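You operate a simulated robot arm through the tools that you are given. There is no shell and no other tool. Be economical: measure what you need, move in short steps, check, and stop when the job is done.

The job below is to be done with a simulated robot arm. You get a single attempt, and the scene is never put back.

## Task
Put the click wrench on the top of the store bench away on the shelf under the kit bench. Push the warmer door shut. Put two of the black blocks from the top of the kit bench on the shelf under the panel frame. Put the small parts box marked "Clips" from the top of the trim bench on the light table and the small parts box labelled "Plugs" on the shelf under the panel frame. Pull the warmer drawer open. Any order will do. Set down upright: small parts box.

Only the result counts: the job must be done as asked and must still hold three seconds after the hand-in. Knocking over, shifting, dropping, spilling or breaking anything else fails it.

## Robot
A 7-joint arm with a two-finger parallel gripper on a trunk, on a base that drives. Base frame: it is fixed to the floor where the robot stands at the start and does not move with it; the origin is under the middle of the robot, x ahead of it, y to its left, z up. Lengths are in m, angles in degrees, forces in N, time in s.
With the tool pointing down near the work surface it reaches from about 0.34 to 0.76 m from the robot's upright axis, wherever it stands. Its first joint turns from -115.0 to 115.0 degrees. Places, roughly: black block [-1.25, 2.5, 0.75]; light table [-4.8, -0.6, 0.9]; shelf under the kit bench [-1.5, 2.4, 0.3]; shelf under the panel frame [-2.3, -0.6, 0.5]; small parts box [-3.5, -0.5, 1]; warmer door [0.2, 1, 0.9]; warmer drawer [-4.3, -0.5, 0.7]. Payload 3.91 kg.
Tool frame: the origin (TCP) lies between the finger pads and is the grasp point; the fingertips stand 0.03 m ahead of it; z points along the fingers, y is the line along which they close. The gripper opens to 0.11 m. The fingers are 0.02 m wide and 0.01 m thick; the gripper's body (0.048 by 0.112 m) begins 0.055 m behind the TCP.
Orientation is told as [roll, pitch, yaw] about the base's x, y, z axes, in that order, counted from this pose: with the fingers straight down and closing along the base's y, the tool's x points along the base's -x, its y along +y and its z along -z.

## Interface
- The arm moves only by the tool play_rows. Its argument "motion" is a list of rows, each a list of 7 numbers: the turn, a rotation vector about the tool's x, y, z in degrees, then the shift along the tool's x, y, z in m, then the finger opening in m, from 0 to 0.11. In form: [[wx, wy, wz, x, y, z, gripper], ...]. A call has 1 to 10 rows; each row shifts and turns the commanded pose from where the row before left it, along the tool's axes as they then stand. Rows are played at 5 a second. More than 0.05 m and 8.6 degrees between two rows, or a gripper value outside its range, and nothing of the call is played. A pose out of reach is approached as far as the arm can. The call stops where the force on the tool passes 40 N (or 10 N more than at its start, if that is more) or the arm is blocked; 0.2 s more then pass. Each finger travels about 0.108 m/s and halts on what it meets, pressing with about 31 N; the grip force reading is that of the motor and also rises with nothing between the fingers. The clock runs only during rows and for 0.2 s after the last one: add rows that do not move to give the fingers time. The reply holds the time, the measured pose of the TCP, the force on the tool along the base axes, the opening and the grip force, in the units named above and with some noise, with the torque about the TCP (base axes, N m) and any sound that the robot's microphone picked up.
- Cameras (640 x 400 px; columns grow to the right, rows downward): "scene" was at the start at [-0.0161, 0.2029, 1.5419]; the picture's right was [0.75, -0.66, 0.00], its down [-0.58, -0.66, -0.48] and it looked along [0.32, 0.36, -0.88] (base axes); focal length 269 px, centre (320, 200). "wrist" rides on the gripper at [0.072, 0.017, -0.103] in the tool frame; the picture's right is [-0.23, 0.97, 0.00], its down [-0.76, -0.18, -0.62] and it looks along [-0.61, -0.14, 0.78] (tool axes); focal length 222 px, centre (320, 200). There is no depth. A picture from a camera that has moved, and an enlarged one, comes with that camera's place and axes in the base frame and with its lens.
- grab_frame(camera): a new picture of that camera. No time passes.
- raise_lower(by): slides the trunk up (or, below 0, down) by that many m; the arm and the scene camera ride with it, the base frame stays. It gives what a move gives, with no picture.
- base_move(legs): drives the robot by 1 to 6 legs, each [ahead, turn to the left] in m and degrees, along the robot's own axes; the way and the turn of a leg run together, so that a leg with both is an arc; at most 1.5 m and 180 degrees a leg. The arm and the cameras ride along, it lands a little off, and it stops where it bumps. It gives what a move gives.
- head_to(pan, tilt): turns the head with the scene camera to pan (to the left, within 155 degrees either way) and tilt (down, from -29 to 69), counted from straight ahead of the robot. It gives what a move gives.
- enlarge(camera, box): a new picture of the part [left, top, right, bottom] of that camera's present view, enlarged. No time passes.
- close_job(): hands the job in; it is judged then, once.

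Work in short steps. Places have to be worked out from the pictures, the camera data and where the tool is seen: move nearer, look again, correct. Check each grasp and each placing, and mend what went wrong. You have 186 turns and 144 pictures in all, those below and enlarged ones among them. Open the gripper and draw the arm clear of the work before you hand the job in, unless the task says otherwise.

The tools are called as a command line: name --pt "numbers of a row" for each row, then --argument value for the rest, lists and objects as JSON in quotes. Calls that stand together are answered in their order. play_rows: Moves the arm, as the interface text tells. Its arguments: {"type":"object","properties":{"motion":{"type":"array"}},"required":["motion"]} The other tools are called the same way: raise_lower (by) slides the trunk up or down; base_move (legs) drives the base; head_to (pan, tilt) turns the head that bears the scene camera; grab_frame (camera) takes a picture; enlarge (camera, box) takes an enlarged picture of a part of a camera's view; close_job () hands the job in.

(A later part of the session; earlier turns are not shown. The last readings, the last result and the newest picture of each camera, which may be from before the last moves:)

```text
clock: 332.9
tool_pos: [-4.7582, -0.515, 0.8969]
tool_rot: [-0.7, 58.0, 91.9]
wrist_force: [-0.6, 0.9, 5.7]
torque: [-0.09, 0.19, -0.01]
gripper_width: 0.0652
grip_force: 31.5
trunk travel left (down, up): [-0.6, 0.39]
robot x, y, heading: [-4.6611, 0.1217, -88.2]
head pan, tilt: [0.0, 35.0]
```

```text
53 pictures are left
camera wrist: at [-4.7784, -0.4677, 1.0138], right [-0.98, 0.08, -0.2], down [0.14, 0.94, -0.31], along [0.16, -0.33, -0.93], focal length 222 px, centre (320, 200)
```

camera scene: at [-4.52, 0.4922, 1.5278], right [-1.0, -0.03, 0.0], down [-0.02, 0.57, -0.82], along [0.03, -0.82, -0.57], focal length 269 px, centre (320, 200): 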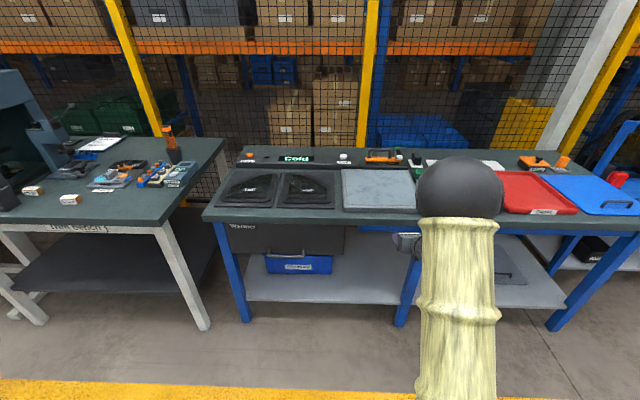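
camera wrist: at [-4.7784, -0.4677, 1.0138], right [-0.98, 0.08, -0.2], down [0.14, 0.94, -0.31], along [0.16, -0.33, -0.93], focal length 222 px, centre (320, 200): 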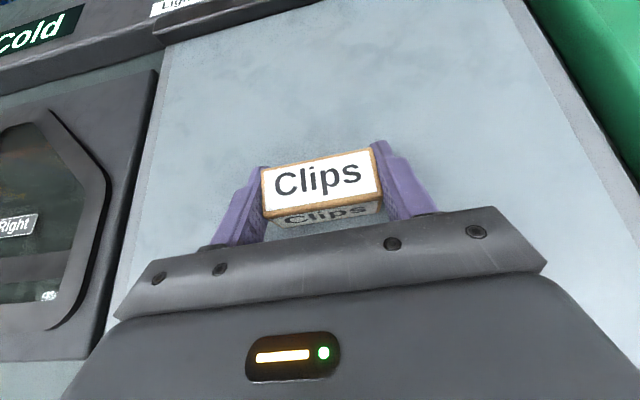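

Contact at 0.897. Release and withdraw.

play_rows --pt "0 0 0 0 0 0 0.075" --pt "0 0 0 0 0 0 0.095" --pt "0 0 0 0 0 0 0.095" --pt "0 0 0 0 0 -0.03 0.095" --pt "0 0 0 0 0 -0.04 0.095" --pt "0 0 0 0 0 -0.04 0.095"

grab_frame --camera "wrist"

```text
clock: 334.3
tool_pos: [-4.7652, -0.4214, 0.9536]
tool_rot: [-0.7, 57.8, 91.8]
wrist_force: [0.3, -0.1, 0.8]
torque: [-0.03, 0.01, -0.02]
gripper_width: 0.095
grip_force: 0.1
trunk travel left (down, up): [-0.6, 0.39]
robot x, y, heading: [-4.6617, 0.1196, -88.3]
head pan, tilt: [0.0, 35.0]
```

```text
52 pictures are left
camera wrist: at [-4.7846, -0.3735, 1.0711], right [-0.98, 0.08, -0.2], down [0.14, 0.94, -0.31], along [0.16, -0.33, -0.93], focal length 222 px, centre (320, 200)
```

wrist: 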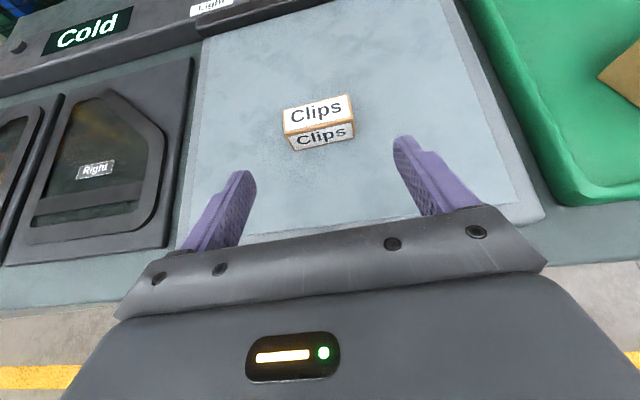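

Clips stands upright on the light table. Next the warmer drawer: handle bar near (-4.345, about -0.3, 0.67). I back off, shift over, and turn the tool horizontal with a 90° roll so the fingers close vertically.

base_move --legs '[[-0.38, 0], [0, 88.3], [0.42, 0], [0, -90]]'

play_rows --pt "0 8 0 0 0 0 0.08" --pt "0 8 0 0 0 0 0.08" --pt "0 8 0 0 0 0 0.08" --pt "0 8 0 0 0 0 0.08" --pt "0 0 -8.5 0 0 0 0.08" --pt "0 0 -8.5 0 0 0 0.08" --pt "0 0 -8.5 0 0 0 0.08" --pt "0 0 -8.5 0 0 0 0.08" --pt "0 0 -8.5 0 0 0 0.08" --pt "0 0 -8.5 0 0 0 0.08"

play_rows --pt "0 0 -8.5 0 0 0 0.07" --pt "0 0 -8.5 0 0 0 0.06" --pt "0 0 -8.5 0 0 0 0.06" --pt "0 0 -8.5 0 0 0 0.06" --pt "0 0 -5 0 0 0 0.06"

raise_lower --by -0.2

grab_frame --camera "scene"

grab_frame --camera "wrist"

```text
clock: 346.7
tool_pos: [-4.386, -0.0248, 0.9542]
tool_rot: [-0.7, 57.8, 88.3]
wrist_force: [0.9, 0.1, 0.3]
torque: [-0.03, -0.01, 0.0]
gripper_width: 0.0951
grip_force: 0.0
trunk travel left (down, up): [-0.6, 0.39]
robot x, y, heading: [-4.2479, 0.5089, -91.8]
head pan, tilt: [0.0, 35.0]
```

```text
clock: 348.9
tool_pos: [-4.3854, -0.0254, 0.9529]
tool_rot: [89.7, 39.2, 178.7]
wrist_force: [0.0, 0.3, 0.0]
torque: [-0.01, 0.0, -0.01]
gripper_width: 0.0802
grip_force: 0.1
trunk travel left (down, up): [-0.6, 0.39]
robot x, y, heading: [-4.247, 0.5098, -91.7]
head pan, tilt: [0.0, 35.0]
```

```text
clock: 350.1
tool_pos: [-4.3858, -0.0255, 0.952]
tool_rot: [89.8, 0.4, 178.9]
wrist_force: [0.6, 0.5, 0.3]
torque: [0.01, 0.02, 0.02]
gripper_width: 0.0602
grip_force: 0.0
trunk travel left (down, up): [-0.6, 0.39]
robot x, y, heading: [-4.2514, 0.5042, -91.9]
head pan, tilt: [0.0, 35.0]
```

```text
clock: 352.2
tool_pos: [-4.3858, -0.024, 0.7534]
tool_rot: [89.8, 0.4, 178.9]
wrist_force: [0.7, 0.2, 0.7]
torque: [0.0, -0.02, 0.01]
gripper_width: 0.06
grip_force: 0.0
trunk travel left (down, up): [-0.4, 0.59]
robot x, y, heading: [-4.2491, 0.5048, -91.7]
head pan, tilt: [0.0, 35.0]
```

```text
51 pictures are left
camera scene: at [-4.0963, 0.4757, 1.3028], right [-1.0, 0.03, 0.0], down [0.02, 0.57, -0.82], along [-0.03, -0.82, -0.57], focal length 269 px, centre (320, 200)
```

scene: 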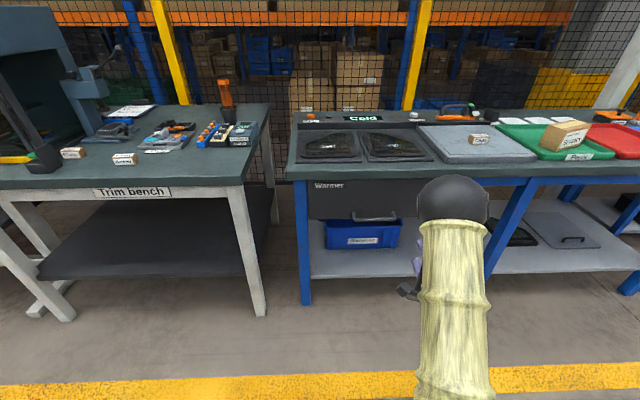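

```text
50 pictures are left
camera wrist: at [-4.3116, 0.0765, 0.7722], right [-0.23, 0.0, 0.97], down [-0.75, 0.64, -0.18], along [-0.62, -0.77, -0.15], focal length 222 px, centre (320, 200)
```

wrist: 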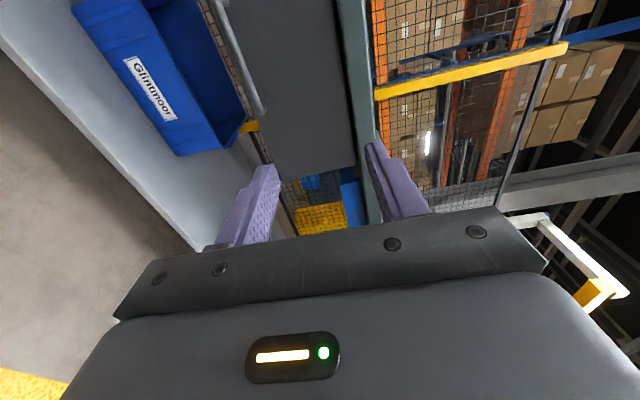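

enlarge --camera "scene" --box '[290, 160, 430, 260]'

enlarge --camera "wrist" --box '[180, 0, 380, 160]'

```text
4.00 times, centred on (360, 210) of scene
camera zoom: at [-4.0963, 0.4757, 1.3028], right [-1.0, 0.03, 0.0], down [0.02, 0.57, -0.82], along [-0.03, -0.82, -0.57], focal length 1076 px, centre (160, 160)
```

zoom: 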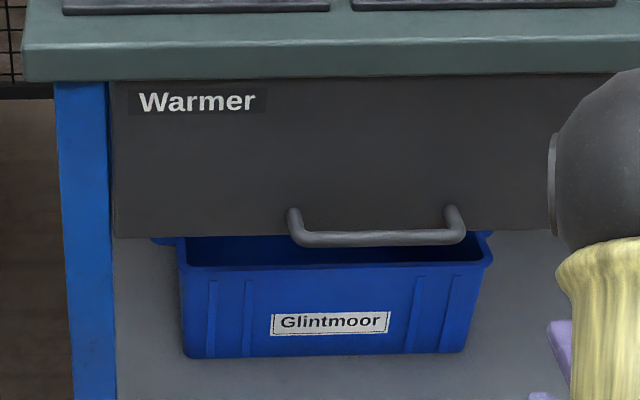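

```text
2.50 times, centred on (280, 80) of wrist
camera zoom: at [-4.3116, 0.0765, 0.7722], right [-0.23, 0.0, 0.97], down [-0.75, 0.64, -0.18], along [-0.62, -0.77, -0.15], focal length 555 px, centre (420, 500)
```

zoom: 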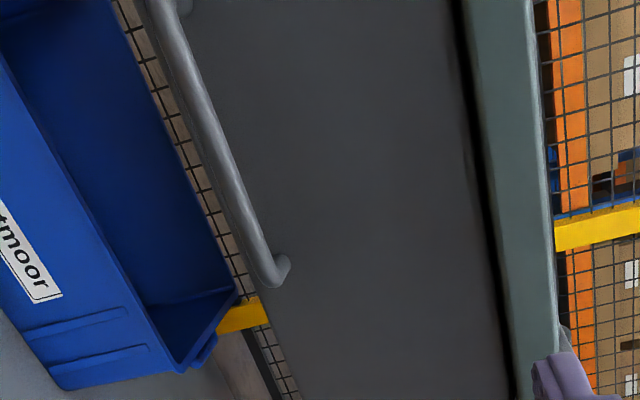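

The handle bar lies at about y -0.355, z 0.63, x -4.42 to -4.26; drawer face y ≈ -0.39. I shift left 4.5 cm, lower, and approach.

play_rows --pt "0 0 0 0.045 0 0 0.06"

raise_lower --by -0.122

base_move --legs '[[0.2, 0]]'

grab_frame --camera "wrist"

```text
clock: 352.6
tool_pos: [-4.3416, -0.0264, 0.753]
tool_rot: [89.7, 0.4, 178.9]
wrist_force: [0.7, -0.9, -0.3]
torque: [0.02, -0.03, -0.01]
gripper_width: 0.0599
grip_force: 0.0
trunk travel left (down, up): [-0.4, 0.59]
robot x, y, heading: [-4.247, 0.508, -91.8]
head pan, tilt: [0.0, 35.0]
```

```text
clock: 354.2
tool_pos: [-4.3407, -0.0255, 0.6313]
tool_rot: [89.8, 0.4, 178.9]
wrist_force: [-0.9, -0.3, 0.6]
torque: [0.0, -0.02, -0.01]
gripper_width: 0.06
grip_force: 0.1
trunk travel left (down, up): [-0.278, 0.712]
robot x, y, heading: [-4.2532, 0.5071, -91.9]
head pan, tilt: [0.0, 35.0]
```

```text
clock: 355.8
tool_pos: [-4.3462, -0.2296, 0.6309]
tool_rot: [89.8, 0.4, 179.1]
wrist_force: [-0.3, 1.7, -0.3]
torque: [-0.04, -0.02, 0.01]
gripper_width: 0.06
grip_force: 0.1
trunk travel left (down, up): [-0.278, 0.712]
robot x, y, heading: [-4.2543, 0.3071, -91.6]
head pan, tilt: [0.0, 35.0]
```

```text
47 pictures are left
camera wrist: at [-4.2718, -0.1273, 0.65], right [-0.23, 0.0, 0.97], down [-0.75, 0.64, -0.18], along [-0.62, -0.77, -0.15], focal length 222 px, centre (320, 200)
```

wrist: 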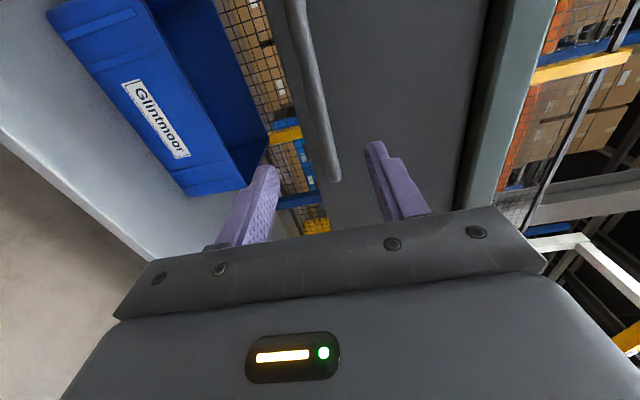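

The bar end checks out at z 0.63. I advance 0.115 and close on the bar.

base_move --legs '[[0.115, 0]]'

play_rows --pt "0 0 0 0 0 0 0.03" --pt "0 0 0 0 0 0 0.0" --pt "0 0 0 0 0 0 0.0" --pt "0 0 0 0 0 0 0.0"

grab_frame --camera "wrist"

```text
clock: 357.0
tool_pos: [-4.3498, -0.3445, 0.6322]
tool_rot: [89.8, 0.4, 179.0]
wrist_force: [0.7, -0.4, 1.0]
torque: [-0.03, 0.02, -0.03]
gripper_width: 0.0599
grip_force: 0.1
trunk travel left (down, up): [-0.278, 0.712]
robot x, y, heading: [-4.26, 0.1885, -92.0]
head pan, tilt: [0.0, 35.0]
```

```text
clock: 358.0
tool_pos: [-4.3505, -0.3456, 0.6315]
tool_rot: [90.0, 0.4, 179.0]
wrist_force: [-0.2, -1.7, 8.7]
torque: [0.01, 0.44, 0.17]
gripper_width: 0.0157
grip_force: 44.8
trunk travel left (down, up): [-0.278, 0.712]
robot x, y, heading: [-4.262, 0.1899, -92.1]
head pan, tilt: [0.0, 35.0]
```

```text
46 pictures are left
camera wrist: at [-4.276, -0.2427, 0.6505], right [-0.23, 0.0, 0.97], down [-0.75, 0.64, -0.18], along [-0.62, -0.77, -0.15], focal length 222 px, centre (320, 200)
```

wrist: 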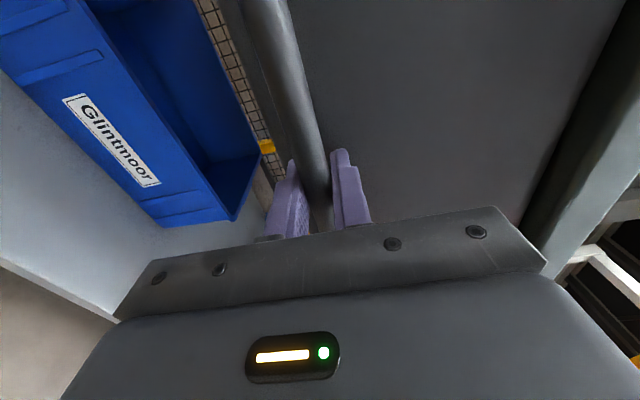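

Bar gripped. I pull by backing the base.

base_move --legs '[[-0.15, 0]]'

grab_frame --camera "wrist"

```text
clock: 359.7
tool_pos: [-4.3509, -0.1966, 0.6326]
tool_rot: [90.1, 0.0, 178.2]
wrist_force: [-2.4, -0.5, -1.2]
torque: [-0.05, 0.0, 0.52]
gripper_width: 0.0158
grip_force: 45.0
trunk travel left (down, up): [-0.278, 0.712]
robot x, y, heading: [-4.2524, 0.3365, -91.7]
head pan, tilt: [0.0, 35.0]
stopped in leg 1: the force on the tool passed its limit (the readings are from after the stop); the commanded pose is now the measured one
```

```text
45 pictures are left
camera wrist: at [-4.2746, -0.0958, 0.65], right [-0.23, 0.01, 0.97], down [-0.74, 0.65, -0.18], along [-0.63, -0.76, -0.14], focal length 222 px, centre (320, 200)
```

wrist: 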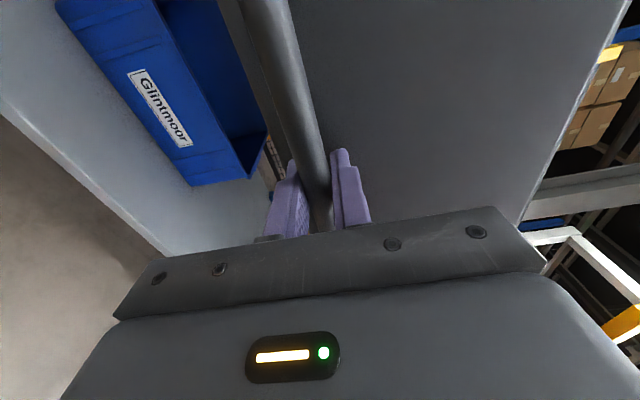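

Drawer came out 15 cm. I pull further to be sure it counts as open.

base_move --legs '[[-0.12, 0]]'

grab_frame --camera "scene"

```text
clock: 360.9
tool_pos: [-4.3499, -0.0788, 0.6312]
tool_rot: [90.1, 0.0, 177.8]
wrist_force: [-36.5, -1.9, -0.9]
torque: [-0.01, 0.12, 0.28]
gripper_width: 0.0157
grip_force: 45.3
trunk travel left (down, up): [-0.278, 0.712]
robot x, y, heading: [-4.2501, 0.4553, -91.6]
head pan, tilt: [0.0, 35.0]
```

```text
44 pictures are left
camera scene: at [-4.1006, 0.4229, 1.1811], right [-1.0, 0.03, 0.0], down [0.02, 0.57, -0.82], along [-0.02, -0.82, -0.57], focal length 269 px, centre (320, 200)
```

scene: 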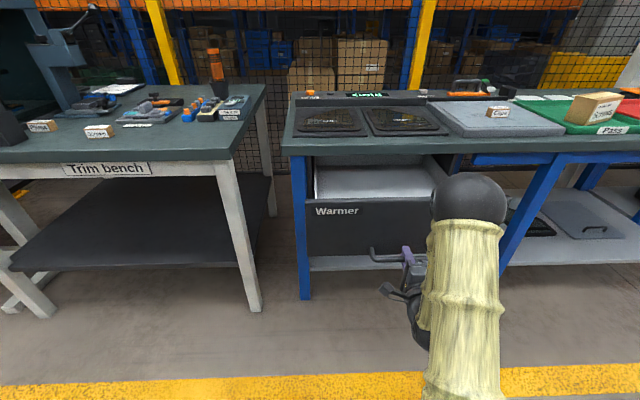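

Open by 27 cm. I ease the sideways load and pull a little more to find its stop.

play_rows --pt "0 0 0 -0.008 0 0 0"

base_move --legs '[[-0.06, 0]]'

```text
clock: 361.3
tool_pos: [-4.3502, -0.0787, 0.6316]
tool_rot: [89.9, 0.1, 178.5]
wrist_force: [36.1, -0.3, -1.5]
torque: [-0.01, 0.07, -0.88]
gripper_width: 0.0156
grip_force: 45.5
trunk travel left (down, up): [-0.278, 0.712]
robot x, y, heading: [-4.2486, 0.4514, -91.7]
head pan, tilt: [0.0, 35.0]
```

```text
clock: 362.3
tool_pos: [-4.3505, -0.0192, 0.6321]
tool_rot: [89.9, 0.0, 178.3]
wrist_force: [33.9, -2.0, -4.4]
torque: [-0.02, -0.09, 0.11]
gripper_width: 0.0158
grip_force: 45.1
trunk travel left (down, up): [-0.278, 0.712]
robot x, y, heading: [-4.2473, 0.5155, -91.9]
head pan, tilt: [0.0, 35.0]
```

Drawer is out 33 cm. I relieve, release, and back away.

play_rows --pt "0 0 0 0.004 0 0 0" --pt "0 0 0 0 0 0 0.03" --pt "0 0 0 0 0 0 0.06" --pt "0 0 0 0 0 0 0.06"

base_move --legs '[[-0.25, 0]]'

grab_frame --camera "scene"

```text
clock: 363.3
tool_pos: [-4.3484, -0.0181, 0.6314]
tool_rot: [90.0, 0.1, 178.4]
wrist_force: [-0.5, -0.3, -0.4]
torque: [0.01, -0.01, 0.01]
gripper_width: 0.0598
grip_force: 0.1
trunk travel left (down, up): [-0.278, 0.712]
robot x, y, heading: [-4.2507, 0.5141, -91.8]
head pan, tilt: [0.0, 35.0]
```

```text
clock: 365.1
tool_pos: [-4.341, 0.235, 0.6327]
tool_rot: [89.9, 0.1, 178.2]
wrist_force: [0.4, 0.3, 0.1]
torque: [-0.01, -0.01, -0.01]
gripper_width: 0.0601
grip_force: 0.1
trunk travel left (down, up): [-0.278, 0.712]
robot x, y, heading: [-4.2415, 0.7675, -91.9]
head pan, tilt: [0.0, 35.0]
```

```text
43 pictures are left
camera scene: at [-4.0887, 0.7354, 1.1808], right [-1.0, 0.03, 0.0], down [0.02, 0.57, -0.82], along [-0.03, -0.82, -0.57], focal length 269 px, centre (320, 200)
```

scene: 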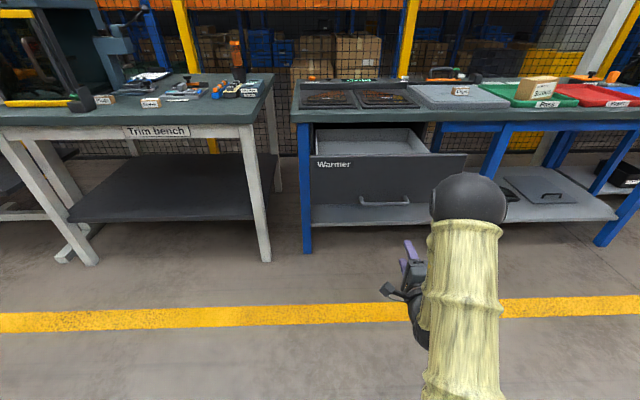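

The drawer is open. Now Plugs: I raise the trunk, roll the tool back, and point it down 70° to clear the button stand, then drive over.

raise_lower --by 0.4

raise_lower --by 0.1

play_rows --pt "0 0 8.5 0 0 0 0.095" --pt "0 0 8.5 0 0 0 0.095" --pt "0 0 8.5 0 0 0 0.095" --pt "0 0 8.5 0 0 0 0.095" --pt "0 0 8.5 0 0 0 0.095" --pt "0 0 8.5 0 0 0 0.095" --pt "0 0 8.5 0 0 0 0.095" --pt "0 0 8.5 0 0 0 0.095" --pt "0 0 8.5 0 0 0 0.095" --pt "0 0 8.5 0 0 0 0.095"

play_rows --pt "0 0 5 0 0 0 0.095" --pt "0 -8.5 0 0 0 0 0.095" --pt "0 -8.5 0 0 0 0 0.095" --pt "0 -8.5 0 0 0 0 0.095" --pt "0 -8.5 0 0 0 0 0.095" --pt "0 -8.5 0 0 0 0 0.095" --pt "0 -8.5 0 0 0 0 0.095" --pt "0 -8.5 0 0 0 0 0.095" --pt "0 -8.5 0 0 0 0 0.095" --pt "0 -4 0 0 0 0 0.095"

base_move --legs '[[0, 91.9], [1.12, 0], [0, -90]]'

grab_frame --camera "scene"

```text
clock: 368.9
tool_pos: [-4.3417, 0.235, 1.0312]
tool_rot: [90.1, 0.1, 178.2]
wrist_force: [0.4, -0.1, 0.4]
torque: [0.03, 0.0, 0.02]
gripper_width: 0.0598
grip_force: 0.0
trunk travel left (down, up): [-0.678, 0.312]
robot x, y, heading: [-4.2402, 0.7635, -91.5]
head pan, tilt: [0.0, 35.0]
```

```text
clock: 370.2
tool_pos: [-4.3409, 0.2344, 1.132]
tool_rot: [90.0, 0.0, 178.2]
wrist_force: [0.0, -0.2, -0.4]
torque: [-0.02, -0.04, 0.0]
gripper_width: 0.0598
grip_force: 0.1
trunk travel left (down, up): [-0.778, 0.212]
robot x, y, heading: [-4.2361, 0.7675, -91.7]
head pan, tilt: [0.0, 35.0]
```

```text
clock: 372.4
tool_pos: [-4.3415, 0.233, 1.1315]
tool_rot: [90.2, 85.2, 178.3]
wrist_force: [-0.3, 0.2, 0.3]
torque: [-0.02, 0.0, -0.01]
gripper_width: 0.095
grip_force: 0.1
trunk travel left (down, up): [-0.778, 0.212]
robot x, y, heading: [-4.2412, 0.7659, -92.0]
head pan, tilt: [0.0, 35.0]
```

```text
clock: 374.6
tool_pos: [-4.3431, 0.2333, 1.1313]
tool_rot: [-0.1, 17.9, 88.2]
wrist_force: [0.5, -0.6, 0.3]
torque: [0.02, -0.02, 0.02]
gripper_width: 0.095
grip_force: 0.0
trunk travel left (down, up): [-0.778, 0.212]
robot x, y, heading: [-4.2384, 0.7679, -91.5]
head pan, tilt: [0.0, 35.0]
```

```text
clock: 388.1
tool_pos: [-3.1881, 0.2536, 1.1329]
tool_rot: [-0.1, 18.0, 92.2]
wrist_force: [0.2, 0.3, 0.2]
torque: [-0.03, -0.01, -0.01]
gripper_width: 0.095
grip_force: 0.1
trunk travel left (down, up): [-0.778, 0.212]
robot x, y, heading: [-3.1246, 0.7934, -88.1]
head pan, tilt: [0.0, 35.0]
```

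```text
42 pictures are left
camera scene: at [-2.9716, 0.7724, 1.6808], right [-1.0, -0.04, 0.0], down [-0.02, 0.57, -0.82], along [0.03, -0.82, -0.57], focal length 269 px, centre (320, 200)
```

scene: 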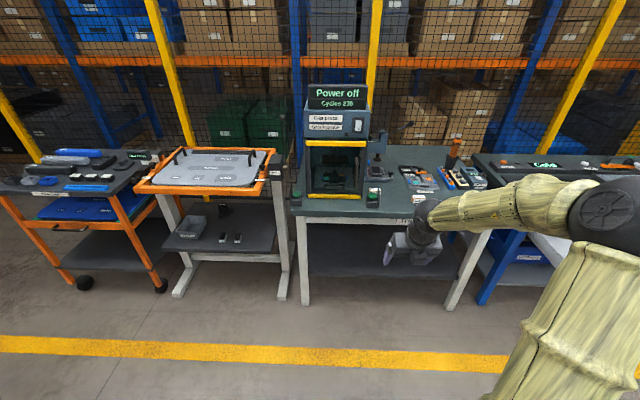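

I correct heading by -2.5° and drive nearer to view Plugs.

base_move --legs '[[0, -2.5], [0.6, 0]]'

grab_frame --camera "wrist"

grab_frame --camera "scene"

```text
clock: 391.8
tool_pos: [-3.2172, -0.338, 1.132]
tool_rot: [-0.1, 18.0, 89.3]
wrist_force: [-0.2, 0.4, -0.2]
torque: [0.04, 0.02, -0.01]
gripper_width: 0.0951
grip_force: 0.1
trunk travel left (down, up): [-0.778, 0.212]
robot x, y, heading: [-3.1261, 0.2009, -90.7]
head pan, tilt: [0.0, 35.0]
```

```text
41 pictures are left
camera wrist: at [-3.2358, -0.3754, 1.2533], right [-0.97, 0.23, -0.07], down [0.19, 0.91, 0.36], along [0.15, 0.33, -0.93], focal length 222 px, centre (320, 200)
```

wrist: 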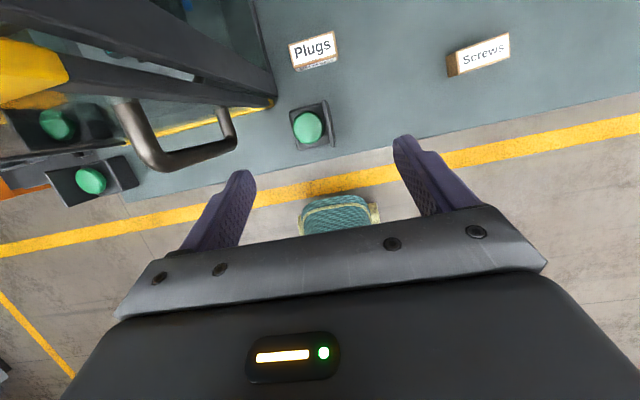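

```text
40 pictures are left
camera scene: at [-2.9764, 0.1684, 1.6808], right [-1.0, 0.01, 0.0], down [0.01, 0.57, -0.82], along [-0.01, -0.82, -0.57], focal length 269 px, centre (320, 200)
```

scene: 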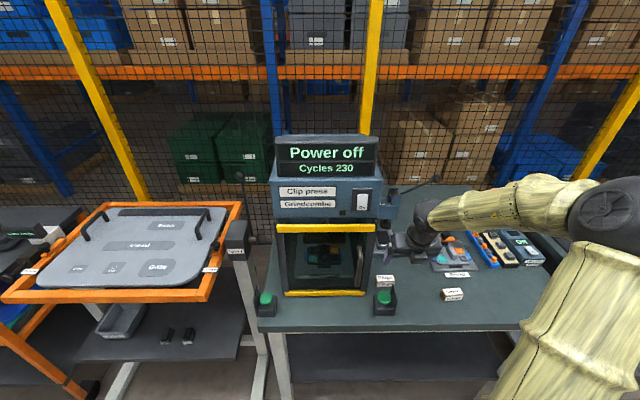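

Plugs is at (-3.219, -0.467); the stand ends at y -0.393 and the press corner at x -3.138. I narrow to 0.085, advance 0.13, check, then descend.

play_rows --pt "0 0 0 0 0 0 0.085" --pt "0 0 0 0 0 0 0.085"

base_move --legs '[[0.129, 0]]'

raise_lower --by -0.14

grab_frame --camera "wrist"

enlarge --camera "scene" --box '[260, 150, 520, 330]'

```text
clock: 392.4
tool_pos: [-3.2195, -0.3372, 1.1319]
tool_rot: [-0.1, 18.0, 89.4]
wrist_force: [0.1, -0.3, 0.3]
torque: [-0.02, 0.02, -0.01]
gripper_width: 0.0852
grip_force: 0.1
trunk travel left (down, up): [-0.778, 0.212]
robot x, y, heading: [-3.1309, 0.1985, -90.7]
head pan, tilt: [0.0, 35.0]
```

```text
clock: 393.7
tool_pos: [-3.2204, -0.4679, 1.1309]
tool_rot: [-0.1, 17.9, 89.3]
wrist_force: [-0.8, -1.7, -0.1]
torque: [0.06, -0.01, 0.04]
gripper_width: 0.0849
grip_force: 0.0
trunk travel left (down, up): [-0.778, 0.212]
robot x, y, heading: [-3.1269, 0.0699, -90.6]
head pan, tilt: [0.0, 35.0]
```

```text
clock: 395.4
tool_pos: [-3.2198, -0.4657, 0.9912]
tool_rot: [-0.1, 18.0, 89.3]
wrist_force: [0.0, 0.3, -0.6]
torque: [-0.01, 0.01, -0.02]
gripper_width: 0.085
grip_force: 0.1
trunk travel left (down, up): [-0.638, 0.352]
robot x, y, heading: [-3.1311, 0.0727, -90.6]
head pan, tilt: [0.0, 35.0]
```

```text
39 pictures are left
camera wrist: at [-3.2379, -0.5031, 1.1137], right [-0.97, 0.23, -0.07], down [0.19, 0.91, 0.36], along [0.15, 0.33, -0.93], focal length 222 px, centre (320, 200)
```

wrist: 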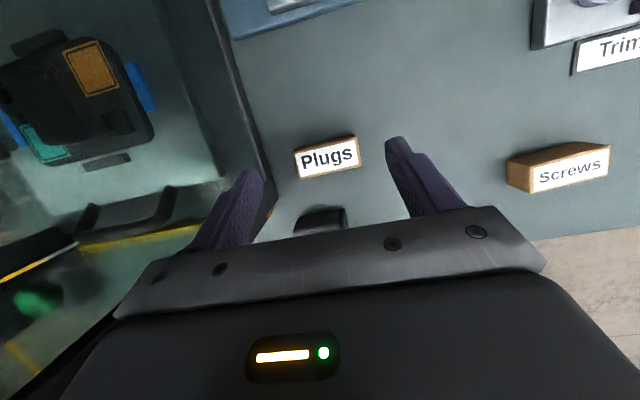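

```text
2.22 times, centred on (390, 240) of scene
camera zoom: at [-2.9778, 0.0406, 1.5408], right [-1.0, 0.01, 0.0], down [0.01, 0.57, -0.82], along [-0.01, -0.82, -0.57], focal length 598 px, centre (164, 111)
```

zoom: 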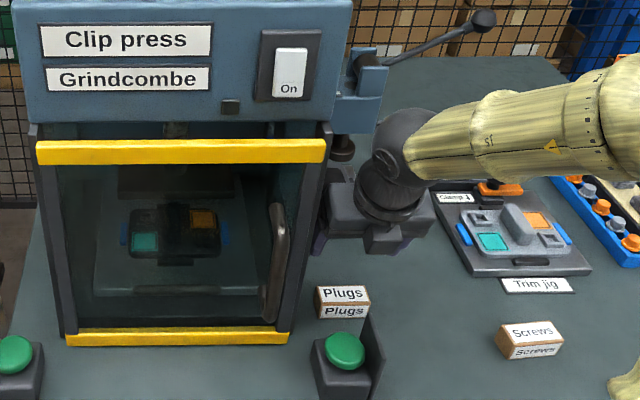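

Centred over Plugs with about 2 cm to the press. I descend to z 0.895 and grip.

raise_lower --by -0.096

play_rows --pt "0 0 0 0 0 0 0.07" --pt "0 0 0 0 0 0 0.05" --pt "0 0 0 0 0 0 0.03" --pt "0 0 0 0 0 0 0.03"

grab_frame --camera "wrist"

```text
clock: 396.7
tool_pos: [-3.2202, -0.4653, 0.8969]
tool_rot: [-0.1, 17.9, 89.3]
wrist_force: [0.2, -1.3, -0.1]
torque: [0.03, 0.07, -0.02]
gripper_width: 0.0848
grip_force: 0.0
trunk travel left (down, up): [-0.542, 0.448]
robot x, y, heading: [-3.1297, 0.0713, -90.6]
head pan, tilt: [0.0, 35.0]
```

```text
clock: 397.7
tool_pos: [-3.2212, -0.4652, 0.8961]
tool_rot: [-0.2, 18.1, 89.3]
wrist_force: [0.0, 0.2, 0.5]
torque: [0.03, 0.01, 0.02]
gripper_width: 0.0656
grip_force: 30.7
trunk travel left (down, up): [-0.542, 0.448]
robot x, y, heading: [-3.1284, 0.0695, -90.6]
head pan, tilt: [0.0, 35.0]
```

```text
37 pictures are left
camera wrist: at [-3.2379, -0.5031, 1.0176], right [-0.97, 0.23, -0.07], down [0.19, 0.91, 0.36], along [0.15, 0.33, -0.93], focal length 222 px, centre (320, 200)
```

wrist: 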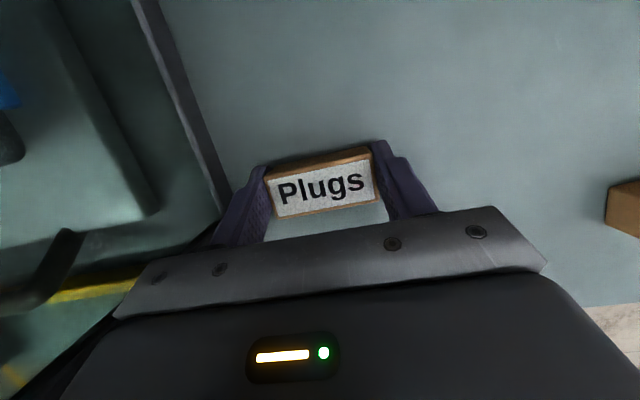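

Gripped. I lift, then set Plugs down in the open spot where Clips was, to regrip it with the flatter pitch for the shelf.

raise_lower --by 0.2

base_move --legs '[[-0.35, 0], [0, -89.5], [0.46, 0], [0, 90]]'

grab_frame --camera "wrist"

```text
clock: 399.9
tool_pos: [-3.2204, -0.4663, 1.0959]
tool_rot: [-0.1, 18.0, 89.3]
wrist_force: [1.3, -0.2, -0.4]
torque: [0.01, 0.01, 0.01]
gripper_width: 0.0653
grip_force: 31.6
trunk travel left (down, up): [-0.742, 0.248]
robot x, y, heading: [-3.133, 0.0714, -90.6]
head pan, tilt: [0.0, 35.0]
```

```text
clock: 412.1
tool_pos: [-3.6874, -0.1068, 1.0956]
tool_rot: [-0.1, 18.0, 88.1]
wrist_force: [0.3, 0.2, -0.6]
torque: [0.02, 0.02, 0.0]
gripper_width: 0.0653
grip_force: 30.6
trunk travel left (down, up): [-0.742, 0.248]
robot x, y, heading: [-3.5868, 0.4244, -91.7]
head pan, tilt: [0.0, 35.0]
```

```text
36 pictures are left
camera wrist: at [-3.7043, -0.1442, 1.2176], right [-0.97, 0.25, -0.07], down [0.21, 0.91, 0.36], along [0.15, 0.33, -0.93], focal length 222 px, centre (320, 200)
```

wrist: 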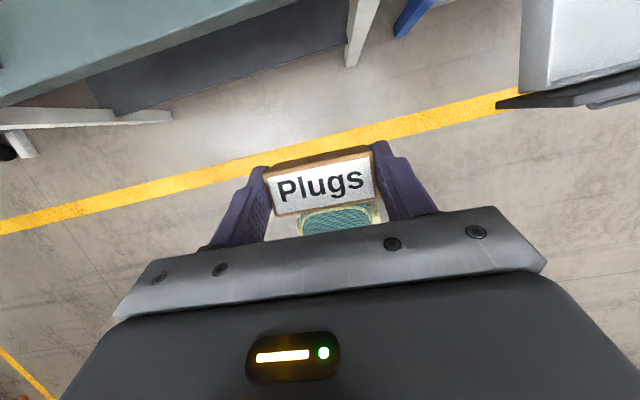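

I drive 0.345 in and lower onto the bench.

base_move --legs '[[0.345, 0]]'

raise_lower --by -0.193

play_rows --pt "0 0 0 -0.0008 0 0.0024 0.03"

play_rows --pt "0 0 0 -0.0008 0 0.0024 0.03"

play_rows --pt "0 0 0 -0.0008 0 0.0024 0.03"

```text
clock: 414.3
tool_pos: [-3.7012, -0.4494, 1.0968]
tool_rot: [-0.1, 18.0, 88.0]
wrist_force: [-0.2, 0.2, -0.3]
torque: [0.01, -0.01, 0.0]
gripper_width: 0.0653
grip_force: 30.9
trunk travel left (down, up): [-0.742, 0.248]
robot x, y, heading: [-3.6012, 0.0868, -92.0]
head pan, tilt: [0.0, 35.0]
```

```text
clock: 416.4
tool_pos: [-3.6998, -0.4495, 0.9035]
tool_rot: [-0.1, 18.0, 87.9]
wrist_force: [0.1, -0.6, -1.5]
torque: [-0.01, -0.02, 0.01]
gripper_width: 0.0652
grip_force: 30.7
trunk travel left (down, up): [-0.549, 0.441]
robot x, y, heading: [-3.5975, 0.0837, -92.1]
head pan, tilt: [0.0, 35.0]
```

```text
clock: 416.8
tool_pos: [-3.7004, -0.4482, 0.9006]
tool_rot: [0.0, 18.0, 87.9]
wrist_force: [-0.6, 0.0, -0.2]
torque: [0.02, -0.01, 0.01]
gripper_width: 0.0651
grip_force: 31.0
trunk travel left (down, up): [-0.549, 0.441]
robot x, y, heading: [-3.5952, 0.0847, -92.0]
head pan, tilt: [0.0, 35.0]
```

```text
clock: 417.2
tool_pos: [-3.7001, -0.4486, 0.8995]
tool_rot: [0.0, 18.0, 87.9]
wrist_force: [-0.3, 0.3, -0.7]
torque: [0.03, 0.0, 0.0]
gripper_width: 0.0652
grip_force: 31.1
trunk travel left (down, up): [-0.549, 0.441]
robot x, y, heading: [-3.6012, 0.0841, -92.3]
head pan, tilt: [0.0, 35.0]
```

```text
clock: 417.6
tool_pos: [-3.6997, -0.4487, 0.8968]
tool_rot: [-0.1, 17.9, 87.9]
wrist_force: [0.3, -0.3, 2.0]
torque: [0.06, 0.11, 0.01]
gripper_width: 0.0655
grip_force: 31.0
trunk travel left (down, up): [-0.549, 0.441]
robot x, y, heading: [-3.5948, 0.0845, -92.0]
head pan, tilt: [0.0, 35.0]
```

Contact; release, rise, and pitch the tool up to 33° over the same spot.

play_rows --pt "0 0 0 0 0 0 0.075" --pt "0 0 0 0 0 0 0.09" --pt "0 0 0 0 0 0 0.09"

raise_lower --by 0.15

play_rows --pt "0 8 0 0 0 0 0.09" --pt "0 8 0 0 0 0 0.09" --pt "0 8 0 0 0 0 0.09" --pt "0 8 0 0 0 0 0.09" --pt "0 7 0 0 0 0 0.09"

grab_frame --camera "wrist"

```text
clock: 418.4
tool_pos: [-3.6994, -0.4484, 0.8961]
tool_rot: [-0.1, 17.9, 87.9]
wrist_force: [-0.1, -0.4, 0.9]
torque: [0.02, -0.01, -0.05]
gripper_width: 0.09
grip_force: 0.1
trunk travel left (down, up): [-0.549, 0.441]
robot x, y, heading: [-3.5961, 0.0892, -92.1]
head pan, tilt: [0.0, 35.0]
```

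```text
clock: 420.1
tool_pos: [-3.6995, -0.448, 1.0455]
tool_rot: [0.0, 18.0, 87.9]
wrist_force: [0.2, 0.0, -0.5]
torque: [-0.01, -0.01, 0.01]
gripper_width: 0.0902
grip_force: 0.1
trunk travel left (down, up): [-0.699, 0.291]
robot x, y, heading: [-3.5995, 0.0838, -92.2]
head pan, tilt: [0.0, 35.0]
```

```text
clock: 421.3
tool_pos: [-3.7006, -0.448, 1.0401]
tool_rot: [0.0, 57.1, 87.9]
wrist_force: [1.0, -0.5, 2.0]
torque: [-0.01, -0.02, 0.03]
gripper_width: 0.0898
grip_force: 0.0
out of reach, approached as far as the arm can: row 2, 3
trunk travel left (down, up): [-0.699, 0.291]
robot x, y, heading: [-3.6022, 0.0812, -92.1]
head pan, tilt: [0.0, 35.0]
```

```text
35 pictures are left
camera wrist: at [-3.7151, -0.4016, 1.1582], right [-0.97, 0.16, -0.19], down [0.21, 0.93, -0.3], along [0.13, -0.33, -0.93], focal length 222 px, centre (320, 200)
```

wrist: 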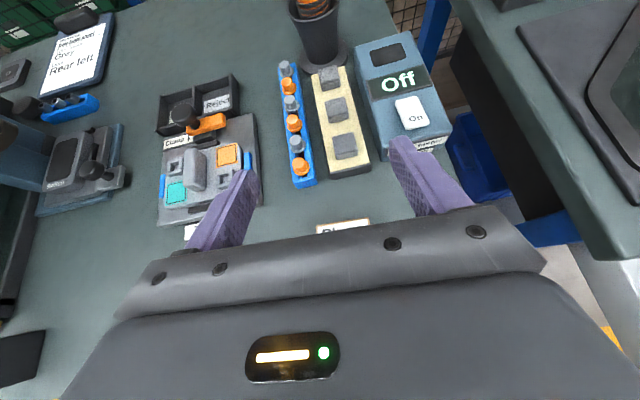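

Same spot, pitch 33°. Lower to z 0.889 and regrip.

raise_lower --by -0.149

grab_frame --camera "wrist"

```text
clock: 423.1
tool_pos: [-3.7007, -0.4492, 0.8916]
tool_rot: [-0.2, 56.9, 87.8]
wrist_force: [-0.4, -0.3, -0.4]
torque: [0.01, -0.04, -0.01]
gripper_width: 0.0899
grip_force: 0.1
trunk travel left (down, up): [-0.55, 0.44]
robot x, y, heading: [-3.5997, 0.0876, -92.1]
head pan, tilt: [0.0, 35.0]
```

```text
34 pictures are left
camera wrist: at [-3.7151, -0.4016, 1.0091], right [-0.97, 0.16, -0.19], down [0.21, 0.93, -0.3], along [0.13, -0.33, -0.93], focal length 222 px, centre (320, 200)
```

wrist: 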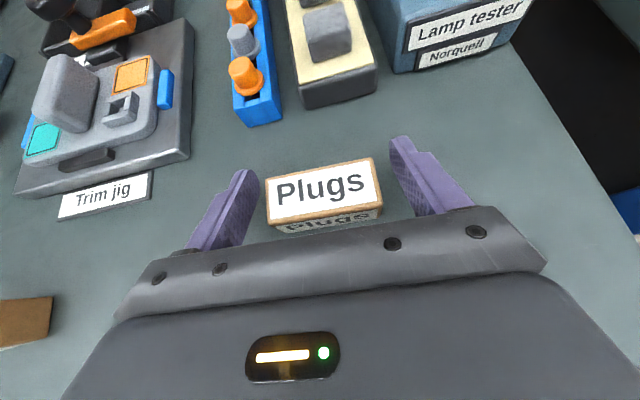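

play_rows --pt "0 0 0 -0.0034 0 0.0022 0.08" --pt "0 0 0 0 0 0 0.06" --pt "0 0 0 0 0 0 0.03" --pt "0 0 0 0 0 0 0.03"

raise_lower --by 0.1

grab_frame --camera "wrist"

```text
clock: 424.1
tool_pos: [-3.6984, -0.4491, 0.8876]
tool_rot: [-0.1, 57.0, 87.7]
wrist_force: [0.7, 0.1, -0.4]
torque: [0.03, 0.03, 0.02]
gripper_width: 0.0651
grip_force: 31.1
trunk travel left (down, up): [-0.55, 0.44]
robot x, y, heading: [-3.5975, 0.0861, -92.1]
head pan, tilt: [0.0, 35.0]
```

```text
clock: 425.4
tool_pos: [-3.6995, -0.4498, 0.9872]
tool_rot: [-0.1, 57.0, 87.8]
wrist_force: [1.4, -0.2, -0.3]
torque: [0.0, 0.02, 0.0]
gripper_width: 0.0655
grip_force: 31.1
trunk travel left (down, up): [-0.65, 0.34]
robot x, y, heading: [-3.5996, 0.0833, -92.1]
head pan, tilt: [0.0, 35.0]
```

```text
33 pictures are left
camera wrist: at [-3.7149, -0.402, 1.105], right [-0.97, 0.16, -0.19], down [0.21, 0.93, -0.3], along [0.13, -0.33, -0.93], focal length 222 px, centre (320, 200)
```

wrist: 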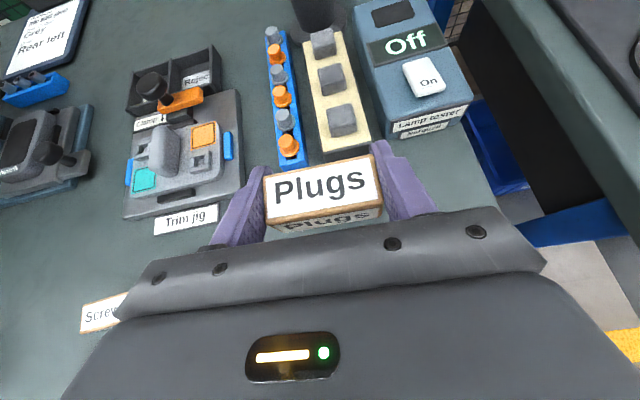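

Held at the flatter pitch. I back out, drive to the panel frame and extend the arm.

base_move --legs '[[-0.46, 0], [0, 92], [1.165, 0], [0, -90]]'

play_rows --pt "0 0 0 0.0245 0 0.0375 0.03" --pt "0 0 0 0.0245 0 0.0375 0.03"

raise_lower --by -0.37

grab_frame --camera "wrist"

```text
clock: 441.5
tool_pos: [-2.478, 0.0027, 0.9876]
tool_rot: [-0.3, 57.0, 89.7]
wrist_force: [1.0, 0.4, -0.8]
torque: [0.02, -0.01, -0.01]
gripper_width: 0.0654
grip_force: 30.8
trunk travel left (down, up): [-0.65, 0.34]
robot x, y, heading: [-2.3918, 0.5365, -90.3]
head pan, tilt: [0.0, 35.0]
```

```text
clock: 442.1
tool_pos: [-2.4779, -0.0863, 0.9892]
tool_rot: [-0.1, 57.0, 89.7]
wrist_force: [-0.5, -0.9, 0.5]
torque: [-0.02, 0.0, 0.02]
gripper_width: 0.0654
grip_force: 31.2
trunk travel left (down, up): [-0.65, 0.34]
robot x, y, heading: [-2.395, 0.5366, -90.1]
head pan, tilt: [0.0, 35.0]
```

```text
clock: 445.7
tool_pos: [-2.4766, -0.0862, 0.6203]
tool_rot: [-0.2, 57.1, 89.8]
wrist_force: [-0.6, -0.1, -0.6]
torque: [0.01, 0.01, -0.05]
gripper_width: 0.0653
grip_force: 30.7
trunk travel left (down, up): [-0.28, 0.71]
robot x, y, heading: [-2.3938, 0.5385, -89.9]
head pan, tilt: [0.0, 35.0]
```

```text
32 pictures are left
camera wrist: at [-2.4945, -0.0402, 0.7379], right [-0.97, 0.13, -0.19], down [0.18, 0.94, -0.3], along [0.14, -0.33, -0.93], focal length 222 px, centre (320, 200)
```

wrist: 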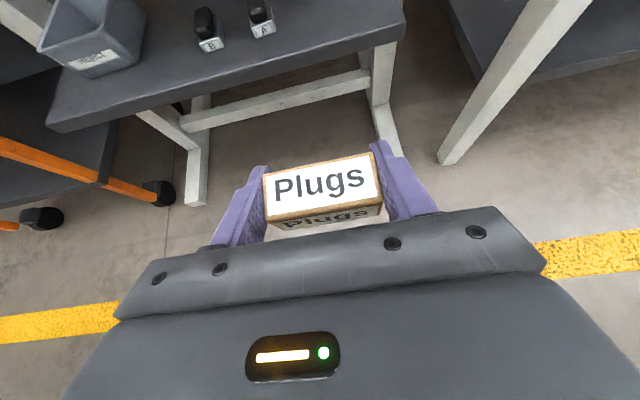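

I shift 3.5 cm right and drive in.

play_rows --pt "0 0 0 0 0.037 0 0.03"

base_move --legs '[[0.37, 0]]'

grab_frame --camera "wrist"

grab_frame --camera "scene"

```text
clock: 446.1
tool_pos: [-2.5132, -0.0882, 0.6198]
tool_rot: [-0.3, 57.0, 89.6]
wrist_force: [0.8, -0.3, 0.5]
torque: [-0.03, 0.0, -0.03]
gripper_width: 0.0652
grip_force: 31.1
trunk travel left (down, up): [-0.28, 0.71]
robot x, y, heading: [-2.3906, 0.5409, -90.4]
head pan, tilt: [0.0, 35.0]
```

```text
clock: 448.5
tool_pos: [-2.5138, -0.4607, 0.6211]
tool_rot: [-0.2, 57.0, 89.8]
wrist_force: [-0.4, -0.5, -0.9]
torque: [-0.01, 0.03, -0.01]
gripper_width: 0.0653
grip_force: 30.5
trunk travel left (down, up): [-0.28, 0.71]
robot x, y, heading: [-2.3953, 0.1663, -90.3]
head pan, tilt: [0.0, 35.0]
```

```text
31 pictures are left
camera wrist: at [-2.5305, -0.4145, 0.7389], right [-0.97, 0.12, -0.19], down [0.18, 0.94, -0.3], along [0.14, -0.33, -0.93], focal length 222 px, centre (320, 200)
```

wrist: 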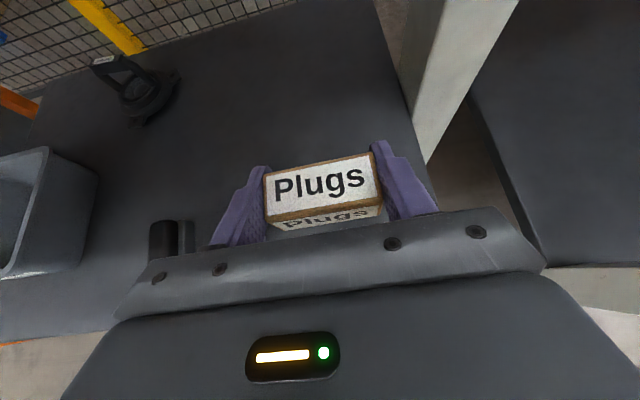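

```text
30 pictures are left
camera scene: at [-2.2405, 0.1387, 1.1828], right [-1.0, 0.0, 0.0], down [0.0, 0.57, -0.82], along [0.0, -0.82, -0.57], focal length 269 px, centre (320, 200)
```

scene: 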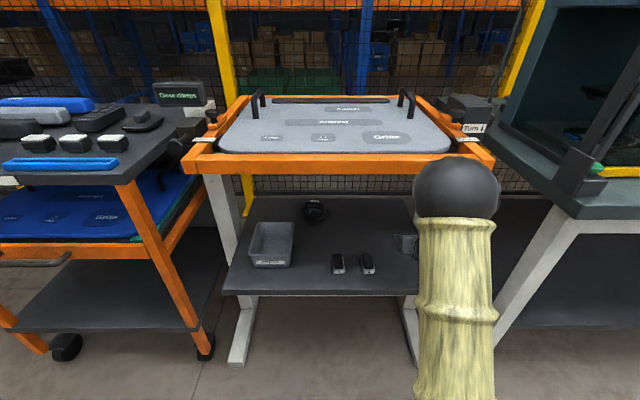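

Clear on both sides. I lower and feel for contact.

raise_lower --by -0.104

play_rows --pt "0 0 0 -0.0026 0 0.0017 0.03"

play_rows --pt "0 0 0 -0.0026 0 0.0017 0.03"

play_rows --pt "0 0 0 -0.0026 0 0.0017 0.03"

play_rows --pt "0 0 0 -0.0018 0 0.0011 0.03"

```text
clock: 449.9
tool_pos: [-2.5133, -0.4621, 0.516]
tool_rot: [-0.2, 57.0, 89.8]
wrist_force: [0.2, 0.1, 0.1]
torque: [0.02, 0.01, -0.02]
gripper_width: 0.0654
grip_force: 30.7
trunk travel left (down, up): [-0.176, 0.814]
robot x, y, heading: [-2.3972, 0.1659, -90.0]
head pan, tilt: [0.0, 35.0]
```

```text
clock: 450.2
tool_pos: [-2.5137, -0.4616, 0.5135]
tool_rot: [-0.2, 57.0, 89.8]
wrist_force: [-0.1, -0.2, -0.2]
torque: [0.01, 0.02, -0.02]
gripper_width: 0.0653
grip_force: 30.8
trunk travel left (down, up): [-0.176, 0.814]
robot x, y, heading: [-2.3943, 0.1661, -90.2]
head pan, tilt: [0.0, 35.0]
```

```text
clock: 450.6
tool_pos: [-2.5135, -0.4618, 0.51]
tool_rot: [-0.1, 57.1, 89.8]
wrist_force: [0.8, -0.8, 0.5]
torque: [0.02, 0.03, 0.03]
gripper_width: 0.0651
grip_force: 31.0
trunk travel left (down, up): [-0.176, 0.814]
robot x, y, heading: [-2.3954, 0.1652, -90.4]
head pan, tilt: [0.0, 35.0]
```

```text
clock: 451.1
tool_pos: [-2.5129, -0.4619, 0.5075]
tool_rot: [-0.1, 57.1, 89.9]
wrist_force: [0.5, -0.4, 0.1]
torque: [-0.01, 0.0, 0.04]
gripper_width: 0.0655
grip_force: 30.6
trunk travel left (down, up): [-0.176, 0.814]
robot x, y, heading: [-2.3963, 0.164, -90.2]
head pan, tilt: [0.0, 35.0]
```

```text
clock: 451.4
tool_pos: [-2.5149, -0.4623, 0.507]
tool_rot: [-0.1, 57.3, 90.0]
wrist_force: [0.0, 1.4, 8.3]
torque: [0.21, 0.12, 0.03]
gripper_width: 0.0651
grip_force: 31.1
trunk travel left (down, up): [-0.176, 0.814]
robot x, y, heading: [-2.3933, 0.166, -90.2]
head pan, tilt: [0.0, 35.0]
```

Contact. Release and withdraw.

play_rows --pt "0 0 0 0 0 0 0.075" --pt "0 0 0 0 0 0 0.085" --pt "0 0 0 0 0 0 0.085" --pt "0 0 0 0 0 -0.03 0.085" --pt "0 0 0 0 0 -0.04 0.085" --pt "0 0 0 0 0 -0.04 0.085"

grab_frame --camera "wrist"

```text
clock: 452.9
tool_pos: [-2.5125, -0.3673, 0.5645]
tool_rot: [0.1, 57.1, 89.9]
wrist_force: [-0.5, -0.3, -0.1]
torque: [-0.01, -0.02, -0.01]
gripper_width: 0.085
grip_force: 0.0
trunk travel left (down, up): [-0.176, 0.814]
robot x, y, heading: [-2.3904, 0.1689, -90.2]
head pan, tilt: [0.0, 35.0]
```

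```text
29 pictures are left
camera wrist: at [-2.5299, -0.3205, 0.6834], right [-0.97, 0.12, -0.19], down [0.18, 0.94, -0.3], along [0.14, -0.33, -0.93], focal length 222 px, centre (320, 200)
```

wrist: 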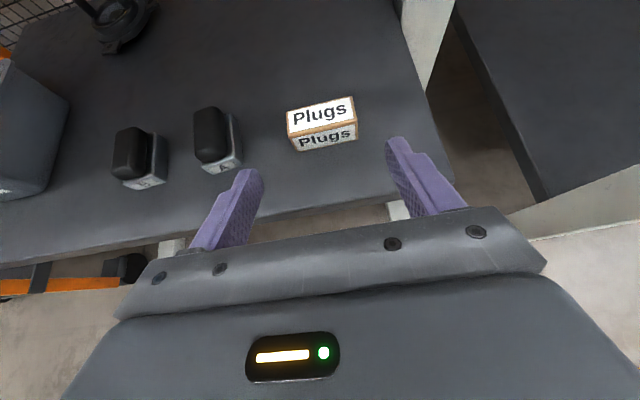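

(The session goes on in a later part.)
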